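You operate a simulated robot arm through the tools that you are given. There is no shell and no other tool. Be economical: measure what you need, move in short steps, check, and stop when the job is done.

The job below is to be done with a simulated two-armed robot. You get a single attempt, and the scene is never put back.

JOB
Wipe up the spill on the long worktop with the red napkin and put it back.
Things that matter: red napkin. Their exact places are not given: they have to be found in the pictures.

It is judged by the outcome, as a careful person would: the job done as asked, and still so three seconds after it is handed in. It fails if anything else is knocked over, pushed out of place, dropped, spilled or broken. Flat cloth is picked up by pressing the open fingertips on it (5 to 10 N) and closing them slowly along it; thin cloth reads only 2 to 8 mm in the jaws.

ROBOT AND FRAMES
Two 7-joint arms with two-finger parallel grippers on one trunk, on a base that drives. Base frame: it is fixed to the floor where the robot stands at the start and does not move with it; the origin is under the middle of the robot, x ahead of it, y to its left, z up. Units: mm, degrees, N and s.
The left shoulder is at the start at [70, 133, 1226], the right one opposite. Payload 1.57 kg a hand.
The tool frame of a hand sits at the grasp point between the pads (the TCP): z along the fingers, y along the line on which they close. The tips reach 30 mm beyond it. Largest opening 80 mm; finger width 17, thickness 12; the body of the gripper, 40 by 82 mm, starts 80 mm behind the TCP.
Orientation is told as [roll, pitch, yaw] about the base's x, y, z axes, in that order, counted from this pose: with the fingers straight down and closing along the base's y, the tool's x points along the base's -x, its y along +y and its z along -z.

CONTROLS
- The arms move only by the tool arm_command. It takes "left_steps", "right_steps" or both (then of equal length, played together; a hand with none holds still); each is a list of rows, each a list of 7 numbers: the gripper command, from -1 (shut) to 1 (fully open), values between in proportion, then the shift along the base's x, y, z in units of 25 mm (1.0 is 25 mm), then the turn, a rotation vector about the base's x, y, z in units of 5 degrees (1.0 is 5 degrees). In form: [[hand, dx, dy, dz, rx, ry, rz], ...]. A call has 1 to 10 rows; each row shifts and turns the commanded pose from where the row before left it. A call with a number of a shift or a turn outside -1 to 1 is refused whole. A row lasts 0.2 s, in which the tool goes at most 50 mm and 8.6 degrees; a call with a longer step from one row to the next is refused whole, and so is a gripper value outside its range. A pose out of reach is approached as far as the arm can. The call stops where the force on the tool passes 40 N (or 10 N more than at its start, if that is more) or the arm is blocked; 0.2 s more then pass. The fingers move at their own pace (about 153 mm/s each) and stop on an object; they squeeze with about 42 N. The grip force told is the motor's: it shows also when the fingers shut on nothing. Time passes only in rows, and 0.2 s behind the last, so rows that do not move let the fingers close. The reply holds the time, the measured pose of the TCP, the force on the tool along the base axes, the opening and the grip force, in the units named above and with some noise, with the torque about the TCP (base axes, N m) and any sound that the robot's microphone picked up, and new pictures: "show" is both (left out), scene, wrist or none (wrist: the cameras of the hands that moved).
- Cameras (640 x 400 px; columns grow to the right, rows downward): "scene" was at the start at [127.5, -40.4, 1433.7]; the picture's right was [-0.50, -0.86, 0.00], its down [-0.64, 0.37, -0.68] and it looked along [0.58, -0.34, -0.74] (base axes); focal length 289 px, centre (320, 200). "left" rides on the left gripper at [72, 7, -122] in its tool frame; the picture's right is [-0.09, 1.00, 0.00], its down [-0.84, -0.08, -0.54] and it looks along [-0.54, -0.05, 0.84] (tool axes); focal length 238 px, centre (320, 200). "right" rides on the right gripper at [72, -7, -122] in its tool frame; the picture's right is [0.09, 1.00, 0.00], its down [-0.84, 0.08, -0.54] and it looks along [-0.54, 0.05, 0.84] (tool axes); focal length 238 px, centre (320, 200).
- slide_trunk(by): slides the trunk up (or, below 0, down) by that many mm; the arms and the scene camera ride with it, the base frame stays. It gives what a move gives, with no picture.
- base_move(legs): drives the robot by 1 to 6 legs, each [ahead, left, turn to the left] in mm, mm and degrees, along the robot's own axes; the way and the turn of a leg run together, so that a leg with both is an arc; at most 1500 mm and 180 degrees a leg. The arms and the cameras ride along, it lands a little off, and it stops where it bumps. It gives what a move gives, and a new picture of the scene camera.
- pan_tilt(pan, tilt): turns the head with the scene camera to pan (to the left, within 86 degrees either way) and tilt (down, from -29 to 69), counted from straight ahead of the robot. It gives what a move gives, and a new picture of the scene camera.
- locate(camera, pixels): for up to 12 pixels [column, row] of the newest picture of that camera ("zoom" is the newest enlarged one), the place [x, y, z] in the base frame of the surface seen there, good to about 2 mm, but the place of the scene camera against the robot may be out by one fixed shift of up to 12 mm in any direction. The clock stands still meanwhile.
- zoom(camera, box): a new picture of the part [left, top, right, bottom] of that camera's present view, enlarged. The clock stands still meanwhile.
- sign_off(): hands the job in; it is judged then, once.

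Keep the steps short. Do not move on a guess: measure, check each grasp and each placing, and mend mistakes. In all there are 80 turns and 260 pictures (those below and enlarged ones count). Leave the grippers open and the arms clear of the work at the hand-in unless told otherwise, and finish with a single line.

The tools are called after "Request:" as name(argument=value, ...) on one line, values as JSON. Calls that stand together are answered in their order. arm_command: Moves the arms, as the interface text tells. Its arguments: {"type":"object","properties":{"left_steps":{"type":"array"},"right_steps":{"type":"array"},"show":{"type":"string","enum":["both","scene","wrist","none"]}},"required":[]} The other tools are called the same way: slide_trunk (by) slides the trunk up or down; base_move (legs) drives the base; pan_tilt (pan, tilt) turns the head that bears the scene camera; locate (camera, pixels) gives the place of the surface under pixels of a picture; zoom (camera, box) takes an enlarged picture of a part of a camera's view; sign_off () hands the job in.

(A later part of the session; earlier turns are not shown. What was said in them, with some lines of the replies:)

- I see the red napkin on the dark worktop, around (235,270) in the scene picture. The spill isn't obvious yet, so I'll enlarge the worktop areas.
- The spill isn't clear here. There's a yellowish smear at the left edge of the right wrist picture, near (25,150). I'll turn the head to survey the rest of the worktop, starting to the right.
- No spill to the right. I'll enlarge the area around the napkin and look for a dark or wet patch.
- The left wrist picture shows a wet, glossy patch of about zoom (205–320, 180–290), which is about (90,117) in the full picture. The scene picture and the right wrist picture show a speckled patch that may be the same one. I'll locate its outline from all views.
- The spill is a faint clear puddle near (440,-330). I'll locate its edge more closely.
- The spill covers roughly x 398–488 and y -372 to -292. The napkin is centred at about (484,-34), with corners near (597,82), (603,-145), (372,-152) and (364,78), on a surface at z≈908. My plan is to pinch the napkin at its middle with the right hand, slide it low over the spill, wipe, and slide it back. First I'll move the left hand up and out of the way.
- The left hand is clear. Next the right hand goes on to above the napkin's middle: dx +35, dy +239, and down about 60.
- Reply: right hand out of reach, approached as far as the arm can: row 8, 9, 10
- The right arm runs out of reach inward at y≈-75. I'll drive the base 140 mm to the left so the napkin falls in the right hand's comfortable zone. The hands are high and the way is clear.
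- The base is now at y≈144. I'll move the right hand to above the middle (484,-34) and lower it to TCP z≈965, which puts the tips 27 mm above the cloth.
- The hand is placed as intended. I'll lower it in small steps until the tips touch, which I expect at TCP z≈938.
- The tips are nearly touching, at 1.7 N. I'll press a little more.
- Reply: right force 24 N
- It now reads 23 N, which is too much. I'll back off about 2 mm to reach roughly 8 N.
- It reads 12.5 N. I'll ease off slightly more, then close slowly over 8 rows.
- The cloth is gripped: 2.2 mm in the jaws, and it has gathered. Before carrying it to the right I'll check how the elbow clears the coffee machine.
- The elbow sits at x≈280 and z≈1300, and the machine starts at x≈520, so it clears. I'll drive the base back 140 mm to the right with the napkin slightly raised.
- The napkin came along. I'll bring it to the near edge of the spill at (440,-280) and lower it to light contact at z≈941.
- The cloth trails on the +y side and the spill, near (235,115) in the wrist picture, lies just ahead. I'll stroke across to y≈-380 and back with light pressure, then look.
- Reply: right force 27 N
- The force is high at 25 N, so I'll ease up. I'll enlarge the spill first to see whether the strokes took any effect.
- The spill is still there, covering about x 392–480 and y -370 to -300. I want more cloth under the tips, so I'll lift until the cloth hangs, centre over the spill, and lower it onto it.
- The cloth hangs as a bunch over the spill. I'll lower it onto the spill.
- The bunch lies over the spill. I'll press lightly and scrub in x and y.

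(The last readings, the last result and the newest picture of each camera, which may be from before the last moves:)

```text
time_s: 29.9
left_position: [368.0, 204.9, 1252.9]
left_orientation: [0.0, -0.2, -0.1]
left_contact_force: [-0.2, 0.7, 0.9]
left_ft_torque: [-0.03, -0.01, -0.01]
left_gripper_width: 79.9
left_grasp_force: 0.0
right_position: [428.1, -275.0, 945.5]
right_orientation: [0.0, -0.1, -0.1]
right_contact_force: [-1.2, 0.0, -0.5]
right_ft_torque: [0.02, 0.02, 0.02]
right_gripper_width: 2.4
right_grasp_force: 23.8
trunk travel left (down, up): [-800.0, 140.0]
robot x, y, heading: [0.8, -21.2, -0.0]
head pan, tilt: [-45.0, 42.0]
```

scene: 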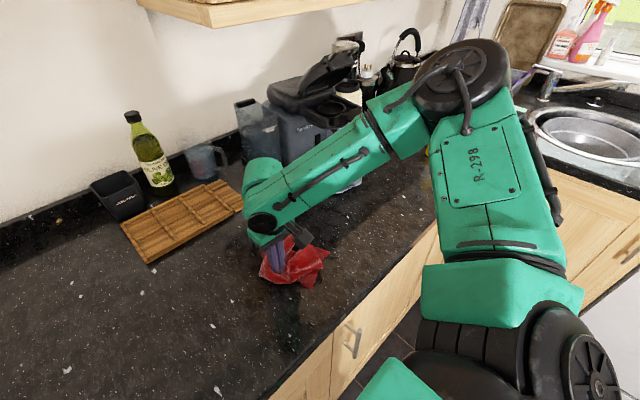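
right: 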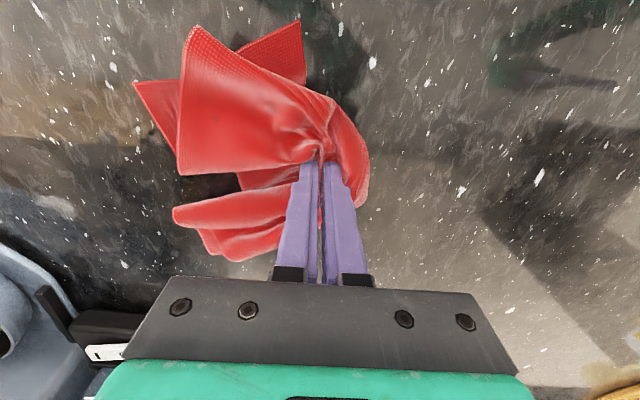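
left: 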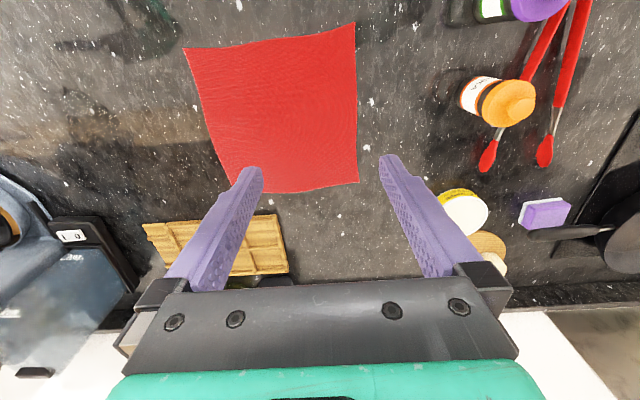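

I'll lift and move aside toward +y to see the spill area.

Request:
arm_command(right_steps=[[-1, 0, 0.4, 1, 0, 0, 0], [-1, 0, 0.8, 1, 0, 0, 0], [-1, 0, 0.8, 1, 0, 0, 0], [-1, 0, 0.8, 1, 0, 0, 0], [-1, 0, 0.8, 1, 0, 0, 0], [-1, 0, 0, 0, 0, 0, 0]])

Request:
zoom(camera="right", box=[100, 40, 300, 220])

Request:
zoom(camera="scene", box=[220, 200, 380, 330])

```text
time_s: 31.3
left_position: [369.1, 202.8, 1251.5]
left_orientation: [0.0, 0.0, 0.0]
left_contact_force: [0.6, -0.1, -0.8]
left_ft_torque: [0.03, -0.01, 0.02]
left_gripper_width: 80.0
left_grasp_force: 0.1
right_position: [430.3, -185.1, 1068.1]
right_orientation: [0.0, 0.0, 0.0]
right_contact_force: [0.2, 0.0, 0.1]
right_ft_torque: [0.03, -0.01, 0.01]
right_gripper_width: 2.3
right_grasp_force: 23.3
trunk travel left (down, up): [-800.0, 140.0]
robot x, y, heading: [0.2, -21.6, 0.2]
head pan, tilt: [-45.0, 42.0]
```

scene: 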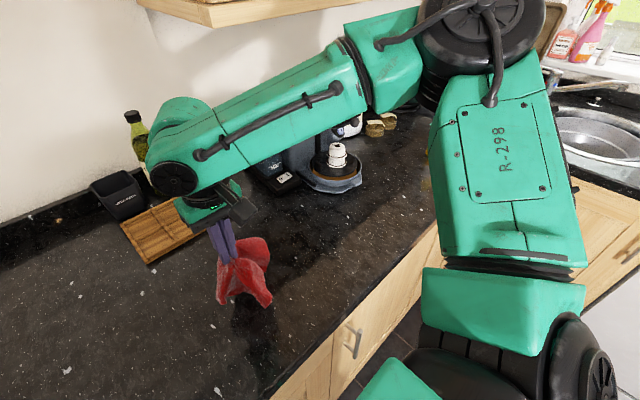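
right: 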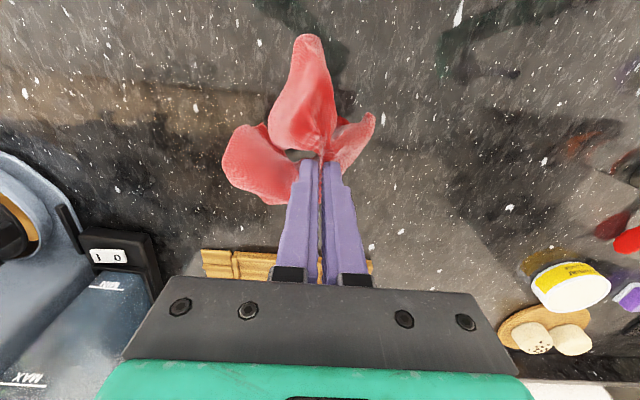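

```text
2.22 times, centred on (200, 130) of right
```

zoom: 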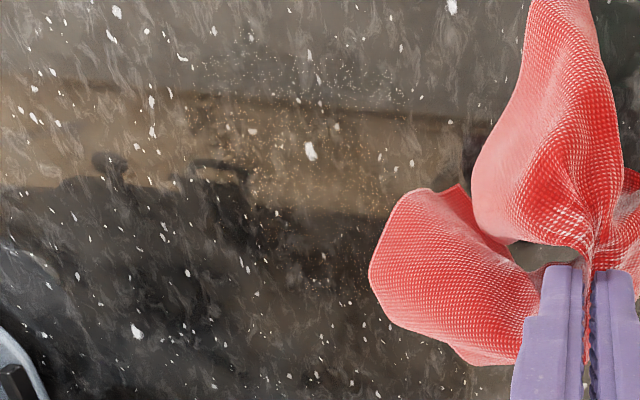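

```text
3.08 times, centred on (300, 265) of scene
```

zoom: 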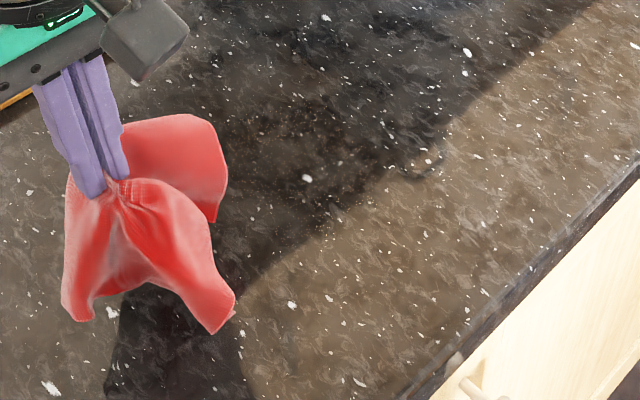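

The puddle has thinned to fine droplets, so the wiping is working. I'll locate the remaining speckle.

Request:
locate(camera="right", pixels=[[145, 75], [200, 65], [225, 85], [170, 110], [160, 165], [200, 160], [215, 130], [185, 120]])

```text
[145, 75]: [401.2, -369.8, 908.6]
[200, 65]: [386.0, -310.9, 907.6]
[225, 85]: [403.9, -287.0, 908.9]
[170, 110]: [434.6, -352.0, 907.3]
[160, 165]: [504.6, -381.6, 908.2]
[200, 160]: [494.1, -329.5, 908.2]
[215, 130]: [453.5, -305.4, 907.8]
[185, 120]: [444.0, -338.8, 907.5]
```

The residue covers x 385–500 and y -385 to -285. I'll go back over its centre, lower the bunch and scrub with slightly more pressure.

Request:
arm_command(right_steps=[[-1, 0.1, -0.9, 0, 0, 0, 0], [-1, 0.1, -0.9, 0, 0, 0, 0], [-1, 0.1, -0.9, 0, 0, 0, 0], [-1, 0.1, -0.9, 0, 0, 0, 0], [-1, 0, -0.9, -0.6, 0, 0, 0], [-1, 0, -0.9, -1, 0, 0, 0], [-1, 0, -0.6, -1, 0, 0, 0], [-1, 0, 0, -1, 0, 0, 0], [-1, 0, 0, -0.8, 0, 0, 0], [-1, 0, 0, -0.6, 0, 0, 0]], show="wrist")

```text
time_s: 33.5
left_position: [368.7, 204.2, 1252.0]
left_orientation: [0.0, 0.0, 0.0]
left_contact_force: [-0.5, -0.2, 0.0]
left_ft_torque: [0.0, -0.02, 0.02]
left_gripper_width: 79.8
left_grasp_force: 0.0
right_position: [438.4, -333.7, 943.4]
right_orientation: [-0.1, -0.2, 0.0]
right_contact_force: [-1.0, 0.5, 3.3]
right_ft_torque: [0.01, 0.02, 0.04]
right_gripper_width: 2.4
right_grasp_force: 23.9
trunk travel left (down, up): [-800.0, 140.0]
robot x, y, heading: [2.9, -24.1, -0.1]
head pan, tilt: [-45.0, 42.0]
```

right: 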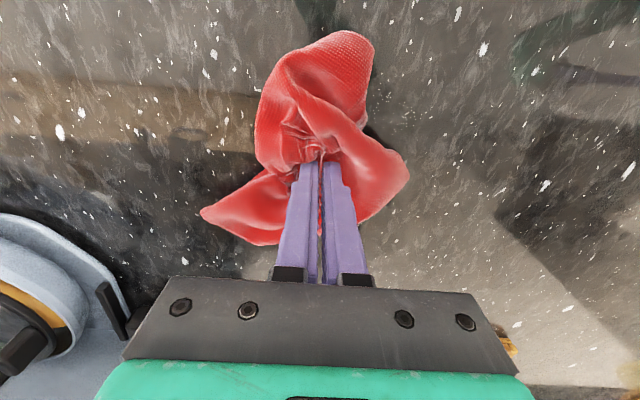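

Contact is 3 N. I'll scrub in a raster: x from 390 to 490, y from -380 to -290.

Request:
arm_command(right_steps=[[-1, 0, -0.9, -0.02, 0, 0, 0], [-1, 0, -0.9, 0, 0, 0, 0], [-1, 0.9, 0, 0, 0, 0, 0], [-1, 0.9, 0, 0, 0, 0, 0], [-1, -0.9, 0.3, 0, 0, 0, 0], [-1, -0.9, 0, 0, 0, 0, 0], [-1, -0.9, 0, 0, 0, 0, 0], [-1, -0.9, 0, 0, 0, 0, 0], [-1, 0.9, 0.7, 0, 0, 0, 0], [-1, 0.9, 0, 0, 0, 0, 0]], show="none")

Request:
arm_command(right_steps=[[-1, 0.9, 0, 0, 0, 0, 0], [-1, 0.9, 0, 0, 0, 0, 0], [-1, 0, 0.9, 0, 0, 0, 0], [-1, -0.9, 0, 0, 0, 0, 0], [-1, -0.9, 0, 0, 0, 0, 0], [-1, -0.9, 0, 0, 0, 0, 0], [-1, -0.9, 0, 0, 0, 0, 0], [-1, 0, 0.9, 0, 0, 0, 0], [-1, 0.9, 0, 0, 0, 0, 0], [-1, 0.9, 0, 0, 0, 0, 0]], show="none")

Request:
arm_command(right_steps=[[-1, 0.9, 0, 0, 0, 0, 0], [-1, 0.9, 0, 0, 0, 0, 0], [-1, 0, 0.9, 0, 0, 0, 0], [-1, -0.9, 0, 0, 0, 0, 0], [-1, -0.9, 0, 0, 0, 0, 0], [-1, -0.9, 0, 0, 0, 0, 0], [-1, -0.9, 0, 0, 0, 0, 0], [-1, 0.7, -0.9, 0, 0, 0, 0], [-1, 0.7, -0.9, 0, 0, 0, 0], [-1, 0.7, -0.9, 0, 0, 0, 0]], show="wrist")

```text
time_s: 35.7
left_position: [370.0, 204.8, 1251.6]
left_orientation: [-0.1, 0.1, 0.1]
left_contact_force: [-0.4, -0.3, 0.5]
left_ft_torque: [0.0, 0.01, 0.01]
left_gripper_width: 79.7
left_grasp_force: 0.0
right_position: [438.6, -353.4, 943.5]
right_orientation: [0.0, 0.0, -0.1]
right_contact_force: [-0.2, 0.0, 3.3]
right_ft_torque: [-0.04, 0.0, 0.0]
right_gripper_width: 2.3
right_grasp_force: 24.2
trunk travel left (down, up): [-800.0, 140.0]
robot x, y, heading: [-1.8, -25.6, -0.1]
head pan, tilt: [-45.0, 42.0]
```

```text
time_s: 37.9
left_position: [368.4, 202.5, 1251.9]
left_orientation: [0.0, 0.0, -0.1]
left_contact_force: [-0.4, -0.1, 0.6]
left_ft_torque: [0.01, 0.02, 0.0]
left_gripper_width: 79.9
left_grasp_force: 0.1
right_position: [439.3, -309.3, 943.0]
right_orientation: [0.2, 0.1, 0.0]
right_contact_force: [-0.3, -0.1, 4.5]
right_ft_torque: [-0.02, 0.05, -0.01]
right_gripper_width: 2.3
right_grasp_force: 23.6
trunk travel left (down, up): [-800.0, 140.0]
robot x, y, heading: [0.5, -26.3, -0.0]
head pan, tilt: [-45.0, 42.0]
```

```text
time_s: 40.1
left_position: [370.2, 204.2, 1251.2]
left_orientation: [0.0, 0.1, 0.0]
left_contact_force: [-0.6, 0.0, 0.5]
left_ft_torque: [0.0, 0.03, -0.03]
left_gripper_width: 80.3
left_grasp_force: 0.0
right_position: [444.7, -354.3, 943.1]
right_orientation: [0.1, 0.0, 0.0]
right_contact_force: [0.5, 0.0, 2.5]
right_ft_torque: [0.0, 0.01, 0.01]
right_gripper_width: 2.4
right_grasp_force: 23.9
trunk travel left (down, up): [-800.0, 140.0]
robot x, y, heading: [0.8, -23.6, -0.1]
head pan, tilt: [-45.0, 42.0]
```

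right: 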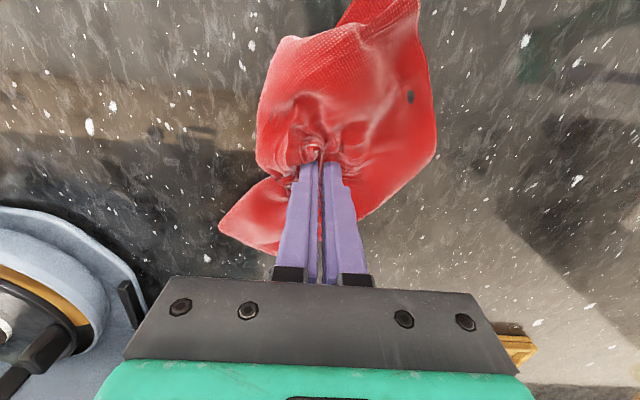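

I'll lift aside again and inspect.

Request:
arm_command(right_steps=[[-1, 0, 0.8, 0.6, 0, 0, 0], [-1, 0, 0.9, 0.8, 0, 0, 0], [-1, 0, 0.9, 0.9, 0, 0, 0], [-1, 0, 0.9, 0.9, 0, 0, 0], [-1, 0, 0.9, 0.9, 0, 0, 0], [-1, 0, 0.9, 0.9, 0, 0, 0], [-1, 0, 0.9, 0, 0, 0, 0], [-1, 0, 0.9, 0, 0, 0, 0], [-1, 0, 0, 0, 0, 0, 0]])

Request:
zoom(camera="right", box=[80, 40, 280, 220])

Request:
zoom(camera="scene", box=[220, 200, 380, 330])

```text
time_s: 42.1
left_position: [369.5, 203.2, 1251.7]
left_orientation: [0.0, 0.0, 0.1]
left_contact_force: [-0.2, 0.7, -0.3]
left_ft_torque: [0.0, -0.01, 0.02]
left_gripper_width: 79.8
left_grasp_force: 0.1
right_position: [446.4, -174.8, 1068.8]
right_orientation: [0.2, -0.1, 0.0]
right_contact_force: [0.0, -1.2, -0.4]
right_ft_torque: [0.01, -0.01, -0.01]
right_gripper_width: 2.7
right_grasp_force: 23.0
trunk travel left (down, up): [-800.0, 140.0]
robot x, y, heading: [-0.3, -21.9, -0.0]
head pan, tilt: [-45.0, 42.0]
```

scene: 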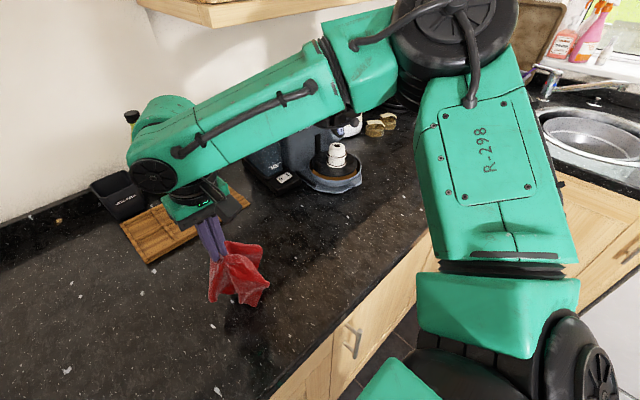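
right: 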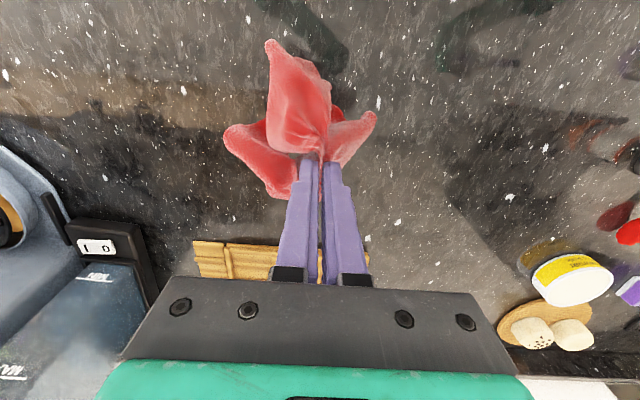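

```text
2.22 times, centred on (180, 130) of right
```

zoom: 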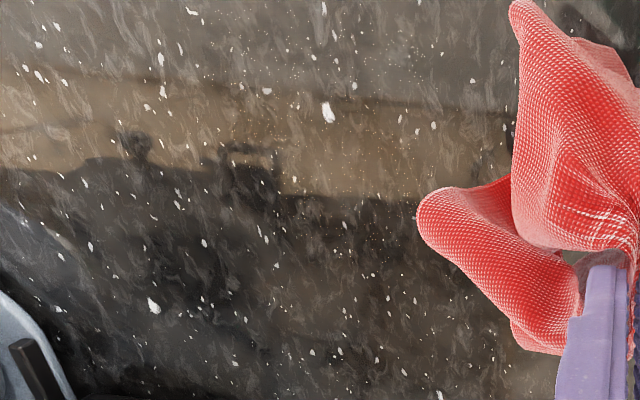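

```text
3.08 times, centred on (300, 265) of scene
```

zoom: 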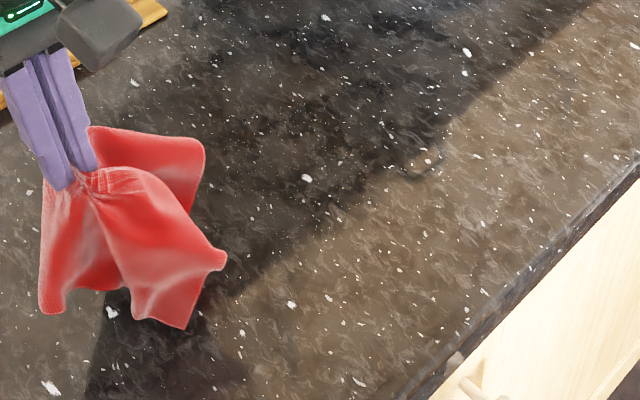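

Nearly clean now, with only a very faint fine speckle left. I'll do one more full pass to be sure.

Request:
arm_command(right_steps=[[-1, 0, -0.9, 0, 0, 0, 0], [-1, 0, -0.9, 0, 0, 0, 0], [-1, 0, -0.9, 0, 0, 0, 0], [-1, 0, -0.9, 0, 0, 0, 0], [-1, 0, -0.9, -0.6, 0, 0, 0], [-1, 0, -0.9, -1, 0, 0, 0], [-1, 0, -0.6, -1, 0, 0, 0], [-1, 0, 0, -1, 0, 0, 0], [-1, 0, 0, -0.8, 0, 0, 0], [-1, 0, 0, -0.62, 0, 0, 0]], show="none")

Request:
arm_command(right_steps=[[-1, 0.9, 0, -0.02, 0, 0, 0], [-1, 0.9, 0, 0, 0, 0, 0], [-1, 0, 0.9, 0, 0, 0, 0], [-1, 0, 0.9, 0, 0, 0, 0], [-1, -0.9, 0, 0, 0, 0, 0], [-1, 0, -0.9, 0, 0, 0, 0], [-1, 0, -0.9, 0, 0, 0, 0], [-1, 0, -0.9, 0, 0, 0, 0], [-1, 0, -0.9, 0, 0, 0, 0], [-1, -0.9, 0, 0, 0, 0, 0]], show="none")

Request:
arm_command(right_steps=[[-1, 0, 0.9, 0, 0, 0, 0], [-1, 0, 0.9, 0, 0, 0, 0], [-1, 0, 0.9, 0, 0, 0, 0], [-1, 0, 0.9, 0, 0, 0, 0], [-1, -0.9, 0, 0, 0, 0, 0], [-1, 0, -0.9, 0, 0, 0, 0], [-1, 0, -0.9, 0, 0, 0, 0], [-1, 0, -0.9, 0, 0, 0, 0], [-1, 0, -0.9, 0, 0, 0, 0], [-1, -0.9, 0, 0, 0, 0, 0]], show="none")

Request:
arm_command(right_steps=[[-1, 0, 0.9, 0, 0, 0, 0], [-1, 0, 0.9, 0, 0, 0, 0], [-1, 0, 0.9, 0, 0, 0, 0], [-1, 0, 0.9, 0, 0, 0, 0], [-1, 0.7, -0.7, 0, 0, 0, 0], [-1, 0.7, -0.7, 0, 0, 0, 0], [-1, 0.7, -0.7, 0, 0, 0, 0], [-1, 0.7, -0.4, 0, 0, 0, 0], [-1, 0, 0.9, 0, 0, 0, 0], [-1, 0, 0.9, 0.5, 0, 0, 0]], show="none")

Request:
arm_command(right_steps=[[-1, 0, 0.9, 0.8, 0, 0, 0], [-1, 0, 0.9, 0.9, 0, 0, 0], [-1, 0, 0.9, 0.9, 0, 0, 0], [-1, 0, 0.9, 0.9, 0, 0, 0], [-1, 0, 0.9, 0.9, 0, 0, 0], [-1, 0, 0, 0, 0, 0, 0]])

Request:
zoom(camera="right", box=[80, 40, 280, 220])

Request:
zoom(camera="scene", box=[220, 200, 380, 330])

```text
time_s: 44.3
left_position: [367.8, 205.7, 1251.9]
left_orientation: [0.0, 0.0, 0.0]
left_contact_force: [-0.3, -0.1, -0.4]
left_ft_torque: [0.03, 0.02, 0.0]
left_gripper_width: 79.9
left_grasp_force: 0.1
right_position: [445.4, -324.8, 942.7]
right_orientation: [0.0, -0.5, 0.0]
right_contact_force: [1.2, -1.9, 9.6]
right_ft_torque: [-0.07, -0.01, 0.04]
right_gripper_width: 2.2
right_grasp_force: 23.3
trunk travel left (down, up): [-800.0, 140.0]
robot x, y, heading: [-3.1, -21.3, -0.1]
head pan, tilt: [-45.0, 42.0]
```

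```text
time_s: 46.5
left_position: [367.3, 204.6, 1251.4]
left_orientation: [-0.2, -0.2, 0.0]
left_contact_force: [0.3, 0.0, -0.2]
left_ft_torque: [0.04, -0.05, 0.0]
left_gripper_width: 79.7
left_grasp_force: 0.2
right_position: [443.8, -370.8, 943.5]
right_orientation: [0.0, -0.3, 0.0]
right_contact_force: [2.9, -1.0, 12.5]
right_ft_torque: [-0.04, -0.06, 0.02]
right_gripper_width: 2.5
right_grasp_force: 23.6
trunk travel left (down, up): [-800.0, 140.0]
robot x, y, heading: [-1.7, -19.9, -0.0]
head pan, tilt: [-45.0, 42.0]
```

```text
time_s: 48.7
left_position: [368.6, 204.8, 1251.1]
left_orientation: [0.0, -0.1, 0.0]
left_contact_force: [-0.3, -0.4, 0.2]
left_ft_torque: [0.02, -0.01, -0.03]
left_gripper_width: 80.2
left_grasp_force: 0.0
right_position: [397.5, -370.6, 944.0]
right_orientation: [0.0, 0.0, -0.1]
right_contact_force: [1.8, -0.4, 9.5]
right_ft_torque: [-0.05, -0.08, 0.03]
right_gripper_width: 2.5
right_grasp_force: 24.0
trunk travel left (down, up): [-800.0, 140.0]
robot x, y, heading: [0.6, -18.0, -0.0]
head pan, tilt: [-45.0, 42.0]
```

```text
time_s: 50.9
left_position: [371.0, 205.6, 1250.2]
left_orientation: [-0.1, 0.0, 0.0]
left_contact_force: [0.5, 0.0, 0.6]
left_ft_torque: [-0.02, 0.0, 0.03]
left_gripper_width: 80.0
left_grasp_force: 0.1
right_position: [469.0, -296.8, 951.5]
right_orientation: [0.0, 0.1, 0.0]
right_contact_force: [0.0, -0.8, -0.3]
right_ft_torque: [-0.03, 0.01, 0.0]
right_gripper_width: 2.4
right_grasp_force: 23.5
trunk travel left (down, up): [-800.0, 140.0]
robot x, y, heading: [-1.4, -22.6, -0.2]
head pan, tilt: [-45.0, 42.0]
```

```text
time_s: 52.3
left_position: [368.7, 203.0, 1252.5]
left_orientation: [0.0, 0.0, 0.1]
left_contact_force: [-0.2, -0.5, -0.7]
left_ft_torque: [-0.01, 0.01, -0.02]
left_gripper_width: 80.0
left_grasp_force: 0.1
right_position: [470.5, -185.4, 1064.7]
right_orientation: [0.0, 0.0, 0.1]
right_contact_force: [0.3, 0.2, 0.0]
right_ft_torque: [-0.01, 0.02, 0.03]
right_gripper_width: 2.4
right_grasp_force: 24.2
trunk travel left (down, up): [-800.0, 140.0]
robot x, y, heading: [-0.6, -27.2, -0.2]
head pan, tilt: [-45.0, 42.0]
```

scene: 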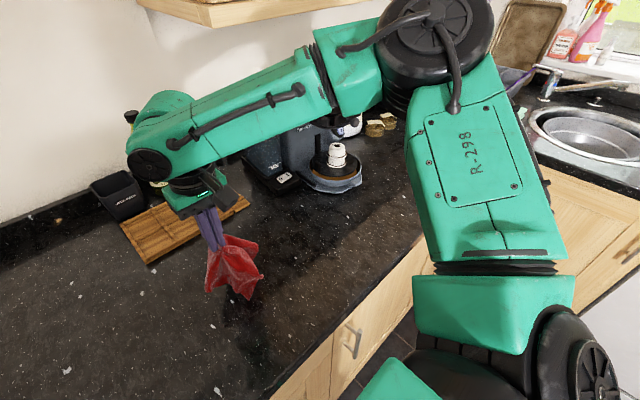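
right: 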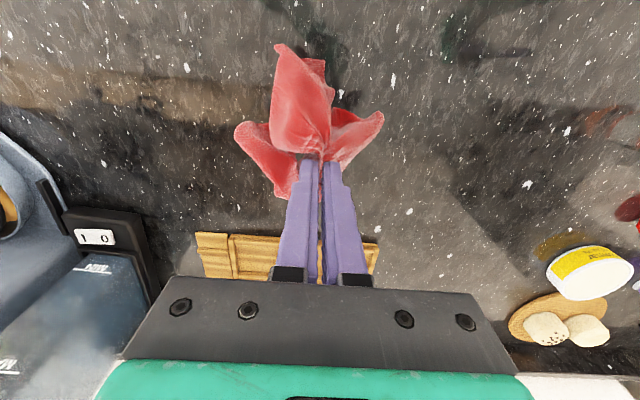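

```text
2.22 times, centred on (180, 130) of right
```

zoom: 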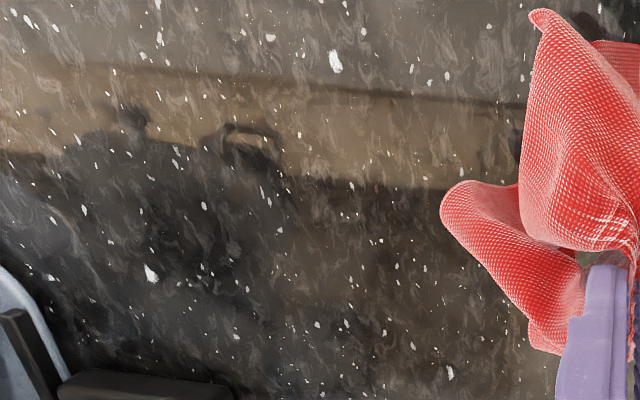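

```text
3.08 times, centred on (300, 265) of scene
```

zoom: 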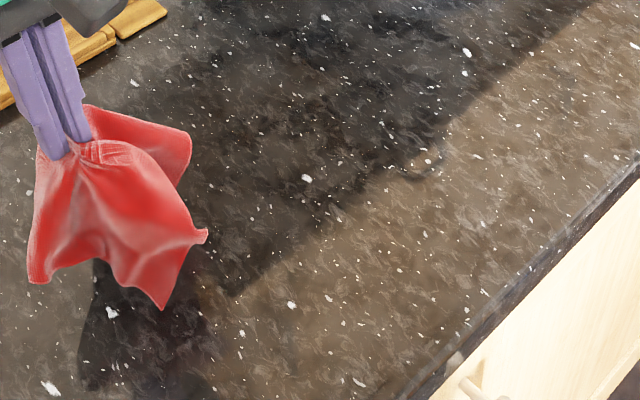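

The worktop is clean where the spill was. Now I'll take the napkin back, driving the base 160 mm left again with the cloth hanging clear.

Request:
arm_command(right_steps=[[-1, 0.5, 0, 0.8, 0, 0, 0], [-1, 0, 0, 0.8, 0, 0, 0]], show="none")

Request:
base_move(legs=[[0, 160, 0]])

Request:
pan_tilt(pan=-15, tilt=52)

```text
time_s: 52.9
left_position: [370.1, 203.4, 1253.1]
left_orientation: [0.0, 0.0, -0.1]
left_contact_force: [-0.4, 0.4, -0.7]
left_ft_torque: [0.05, -0.02, 0.03]
left_gripper_width: 80.1
left_grasp_force: 0.0
right_position: [482.4, -186.4, 1104.6]
right_orientation: [0.1, -0.1, -0.1]
right_contact_force: [0.5, 0.1, 0.1]
right_ft_torque: [0.05, -0.03, 0.01]
right_gripper_width: 2.5
right_grasp_force: 23.4
trunk travel left (down, up): [-800.0, 140.0]
robot x, y, heading: [-2.6, -21.6, 0.1]
head pan, tilt: [-45.0, 42.0]
```

```text
time_s: 54.3
left_position: [370.5, 359.1, 1251.6]
left_orientation: [0.2, 0.0, -0.3]
left_contact_force: [-0.4, -0.5, 0.4]
left_ft_torque: [0.02, -0.02, 0.01]
left_gripper_width: 80.1
left_grasp_force: 0.0
right_position: [482.8, -32.2, 1104.7]
right_orientation: [0.2, 0.0, -0.3]
right_contact_force: [0.1, 0.4, 0.3]
right_ft_torque: [0.02, -0.01, 0.01]
right_gripper_width: 2.3
right_grasp_force: 24.4
trunk travel left (down, up): [-800.0, 140.0]
robot x, y, heading: [-0.5, 137.4, -0.2]
head pan, tilt: [-45.0, 42.0]
```

scene: 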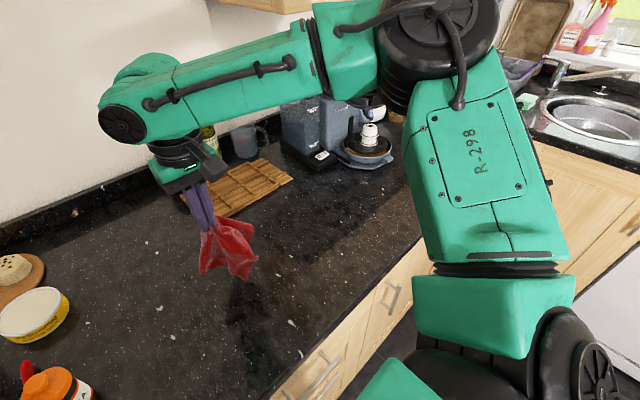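

```text
time_s: 55.3
left_position: [371.0, 361.2, 1251.5]
left_orientation: [0.1, 0.0, -0.2]
left_contact_force: [0.1, 0.0, 1.0]
left_ft_torque: [-0.02, -0.02, 0.01]
left_gripper_width: 79.9
left_grasp_force: 0.1
right_position: [482.4, -29.4, 1105.0]
right_orientation: [0.1, 0.1, -0.4]
right_contact_force: [0.0, 1.3, -0.3]
right_ft_torque: [0.0, 0.01, 0.03]
right_gripper_width: 2.6
right_grasp_force: 23.7
trunk travel left (down, up): [-800.0, 140.0]
robot x, y, heading: [-2.6, 133.9, -0.1]
head pan, tilt: [-15.0, 52.0]
```

scene: 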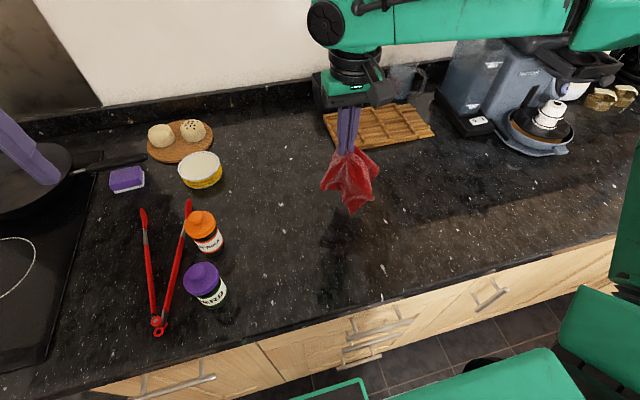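

The hand is exactly over the napkin's old middle. I'll lower to just above contact, z≈945.

Request:
arm_command(right_steps=[[-1, 0, 0, -1, 0, 0, 0], [-1, 0, 0, -1, 0, 0, 0], [-1, 0, 0, -1, 0, 0, 0], [-1, 0, 0, -1, 0, 0, 0], [-1, 0, 0, -0.8, 0, 0, 0], [-1, 0, 0, -0.8, 0, 0, 0], [-1, 0, 0, -0.7, 0, 0, 0], [-1, 0, 0, 0, 0, 0, 0]])

```text
time_s: 57.1
left_position: [369.2, 360.6, 1251.2]
left_orientation: [0.1, 0.0, -0.4]
left_contact_force: [0.1, -0.5, 0.9]
left_ft_torque: [0.02, -0.04, 0.03]
left_gripper_width: 80.2
left_grasp_force: 0.0
right_position: [482.8, -27.7, 946.9]
right_orientation: [0.1, -0.1, -0.2]
right_contact_force: [0.1, 0.1, 0.8]
right_ft_torque: [-0.04, -0.01, 0.02]
right_gripper_width: 2.3
right_grasp_force: 23.8
trunk travel left (down, up): [-800.0, 140.0]
robot x, y, heading: [-4.4, 138.2, -0.3]
head pan, tilt: [-15.0, 52.0]
```

scene: 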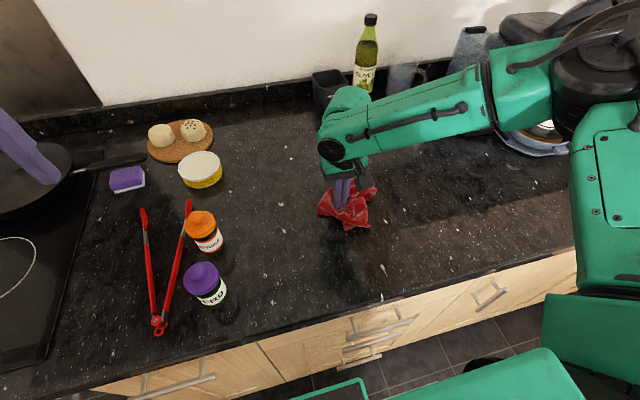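
right: 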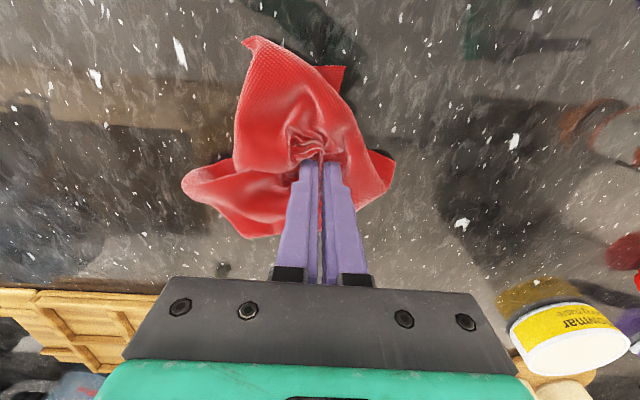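

The napkin sits on its place, bunched. I'll open the fingers slowly, lift straight up and look.

Request:
arm_command(right_steps=[[-0.8, 0, 0, 0, 0, 0, 0], [-0.5, 0, 0, 0, 0, 0, 0], [-0.2, 0, 0, 0, 0, 0, 0], [0, 0, 0, 0, 0, 0, 0], [0, 0, 0, 0.4, 0, 0, 0], [0, 0, 0, 0.8, 0, 0, 0], [0, 0, 0, 1, 0, 0, 0], [0, 0, 0, 1, 0, 0, 0], [0, 0, 0, 1, 0, 0, 0]])

Request:
zoom(camera="scene", box=[270, 140, 430, 260])

```text
time_s: 59.1
left_position: [371.2, 361.2, 1250.8]
left_orientation: [0.0, 0.0, -0.3]
left_contact_force: [0.5, 0.4, -0.3]
left_ft_torque: [0.02, -0.02, -0.01]
left_gripper_width: 80.0
left_grasp_force: 0.0
right_position: [482.2, -28.5, 1051.9]
right_orientation: [0.1, 0.0, -0.3]
right_contact_force: [0.5, 0.5, -0.9]
right_ft_torque: [0.01, -0.01, 0.04]
right_gripper_width: 40.2
right_grasp_force: 0.0
trunk travel left (down, up): [-800.0, 140.0]
robot x, y, heading: [2.5, 136.6, -0.4]
head pan, tilt: [-15.0, 52.0]
```

scene: 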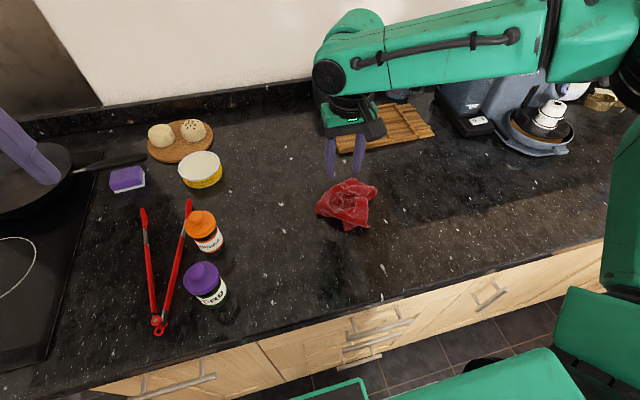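
right: 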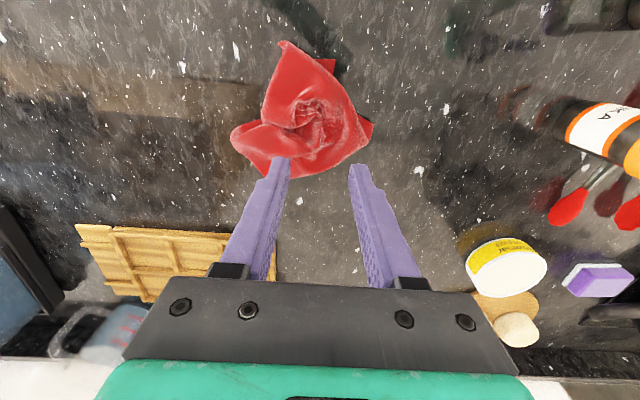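

```text
3.33 times, centred on (350, 200) of scene
```

zoom: 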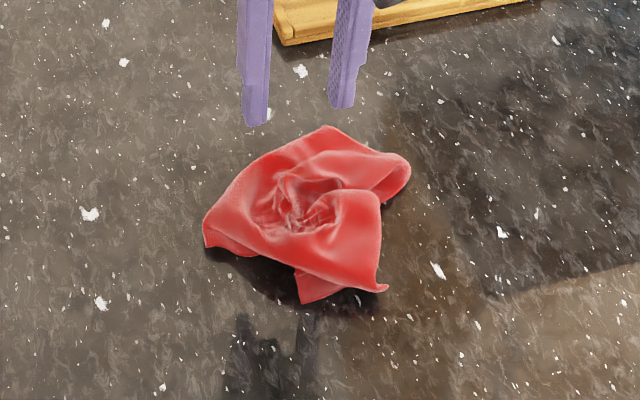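

The napkin is released on its old place, and nothing else has moved. I'll check where the pile lies against the original middle (484,-34).

Request:
locate(camera="scene", pixels=[[316, 211], [350, 178], [377, 190], [366, 228], [344, 230], [345, 203]])

Request:
locate(camera="right", pixels=[[283, 42], [232, 135], [280, 175], [372, 125], [315, 120]])

```text
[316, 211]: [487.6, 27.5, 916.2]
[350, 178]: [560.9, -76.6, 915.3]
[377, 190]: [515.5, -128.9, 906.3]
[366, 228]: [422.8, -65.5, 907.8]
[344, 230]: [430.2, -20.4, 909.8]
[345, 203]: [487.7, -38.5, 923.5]
```

```text
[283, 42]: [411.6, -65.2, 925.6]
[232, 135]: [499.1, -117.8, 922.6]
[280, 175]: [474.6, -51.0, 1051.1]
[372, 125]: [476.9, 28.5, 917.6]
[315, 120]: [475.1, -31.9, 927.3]
```

The pile spans x 411–560 and y -129 to 28, centred at about (486,-48). That is inside the old footprint, low and stable. I'll open the right hand and retract it clear, then check the whole scene.

Request:
arm_command(right_steps=[[0.5, 0, 0, 1, 0, 0, 0], [1, -0.5, 0, 1, 0, 0, 0], [1, -0.6, -0.8, 0.8, 0, 0, 0], [1, -0.6, -0.8, 0.6, 0, 0, 0], [1, -0.6, -0.8, 0, 0, 0, 0], [1, -0.6, -0.8, 0, 0, 0, 0], [1, -0.6, -0.8, 0, 0, 0, 0], [1, -0.6, -0.8, 0, 0, 0, 0], [1, -0.6, -0.8, 0, 0, 0, 0], [1, 0, 0, 0, 0, 0, 0]])

Request:
pan_tilt(pan=-40, tilt=45)

```text
time_s: 61.3
left_position: [371.1, 360.5, 1251.5]
left_orientation: [0.0, 0.0, -0.4]
left_contact_force: [0.9, 0.6, -0.2]
left_ft_torque: [-0.01, -0.03, 0.0]
left_gripper_width: 79.7
left_grasp_force: 0.0
right_position: [365.8, -166.4, 1137.6]
right_orientation: [-0.1, 0.0, -0.2]
right_contact_force: [0.6, 0.9, 0.4]
right_ft_torque: [-0.04, 0.01, 0.02]
right_gripper_width: 80.1
right_grasp_force: 0.1
trunk travel left (down, up): [-800.0, 140.0]
robot x, y, heading: [1.7, 140.3, -0.5]
head pan, tilt: [-15.0, 52.0]
```

scene: 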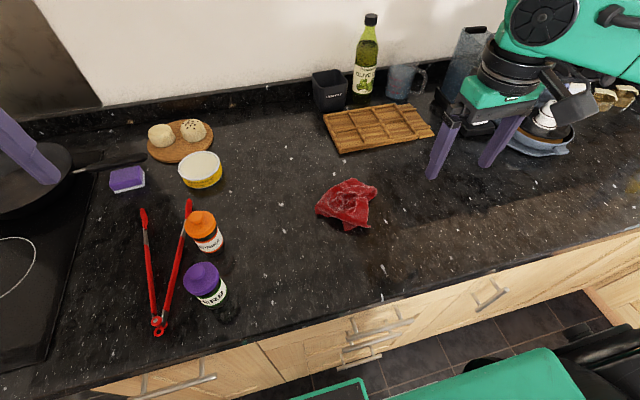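
right: 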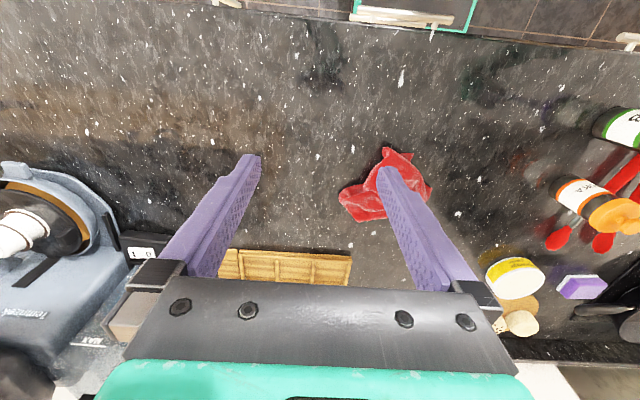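

```text
time_s: 62.2
left_position: [372.0, 361.3, 1252.6]
left_orientation: [0.0, 0.1, -0.3]
left_contact_force: [-0.2, 0.2, 0.6]
left_ft_torque: [0.01, 0.02, 0.0]
left_gripper_width: 79.8
left_grasp_force: 0.1
right_position: [365.4, -167.7, 1137.0]
right_orientation: [0.1, 0.0, -0.2]
right_contact_force: [-0.5, 0.4, 0.3]
right_ft_torque: [0.0, -0.03, 0.02]
right_gripper_width: 80.0
right_grasp_force: 0.0
trunk travel left (down, up): [-800.0, 140.0]
robot x, y, heading: [2.1, 138.9, -0.3]
head pan, tilt: [-40.0, 45.0]
```

scene: 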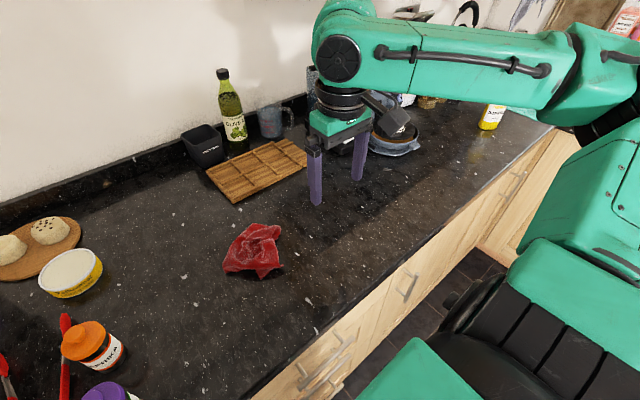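

Everything else stands as before. One last enlarged look at the spill area.

Request:
zoom(camera="right", box=[60, 60, 260, 220])

Request:
zoom(camera="scene", box=[300, 160, 440, 280])

```text
2.50 times, centred on (160, 140) of right
```

zoom: 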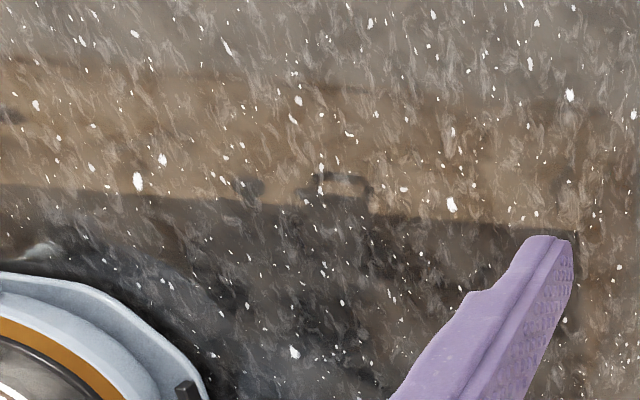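

```text
3.33 times, centred on (370, 220) of scene
```

zoom: 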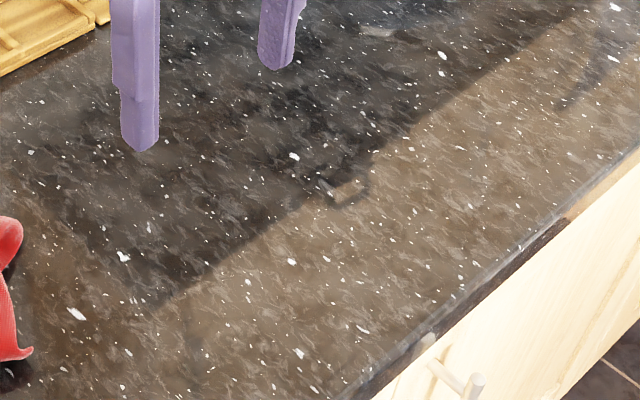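

The worktop is clean, the napkin is back in its place, both grippers are open and both arms are clear. I'll hand the job in.

Request:
sign_off()

```text
The job is handed in.
```

I wiped up the spill and put the red napkin back where it was, though it lies bunched (about 150 mm across) instead of spread flat; nothing else was moved.
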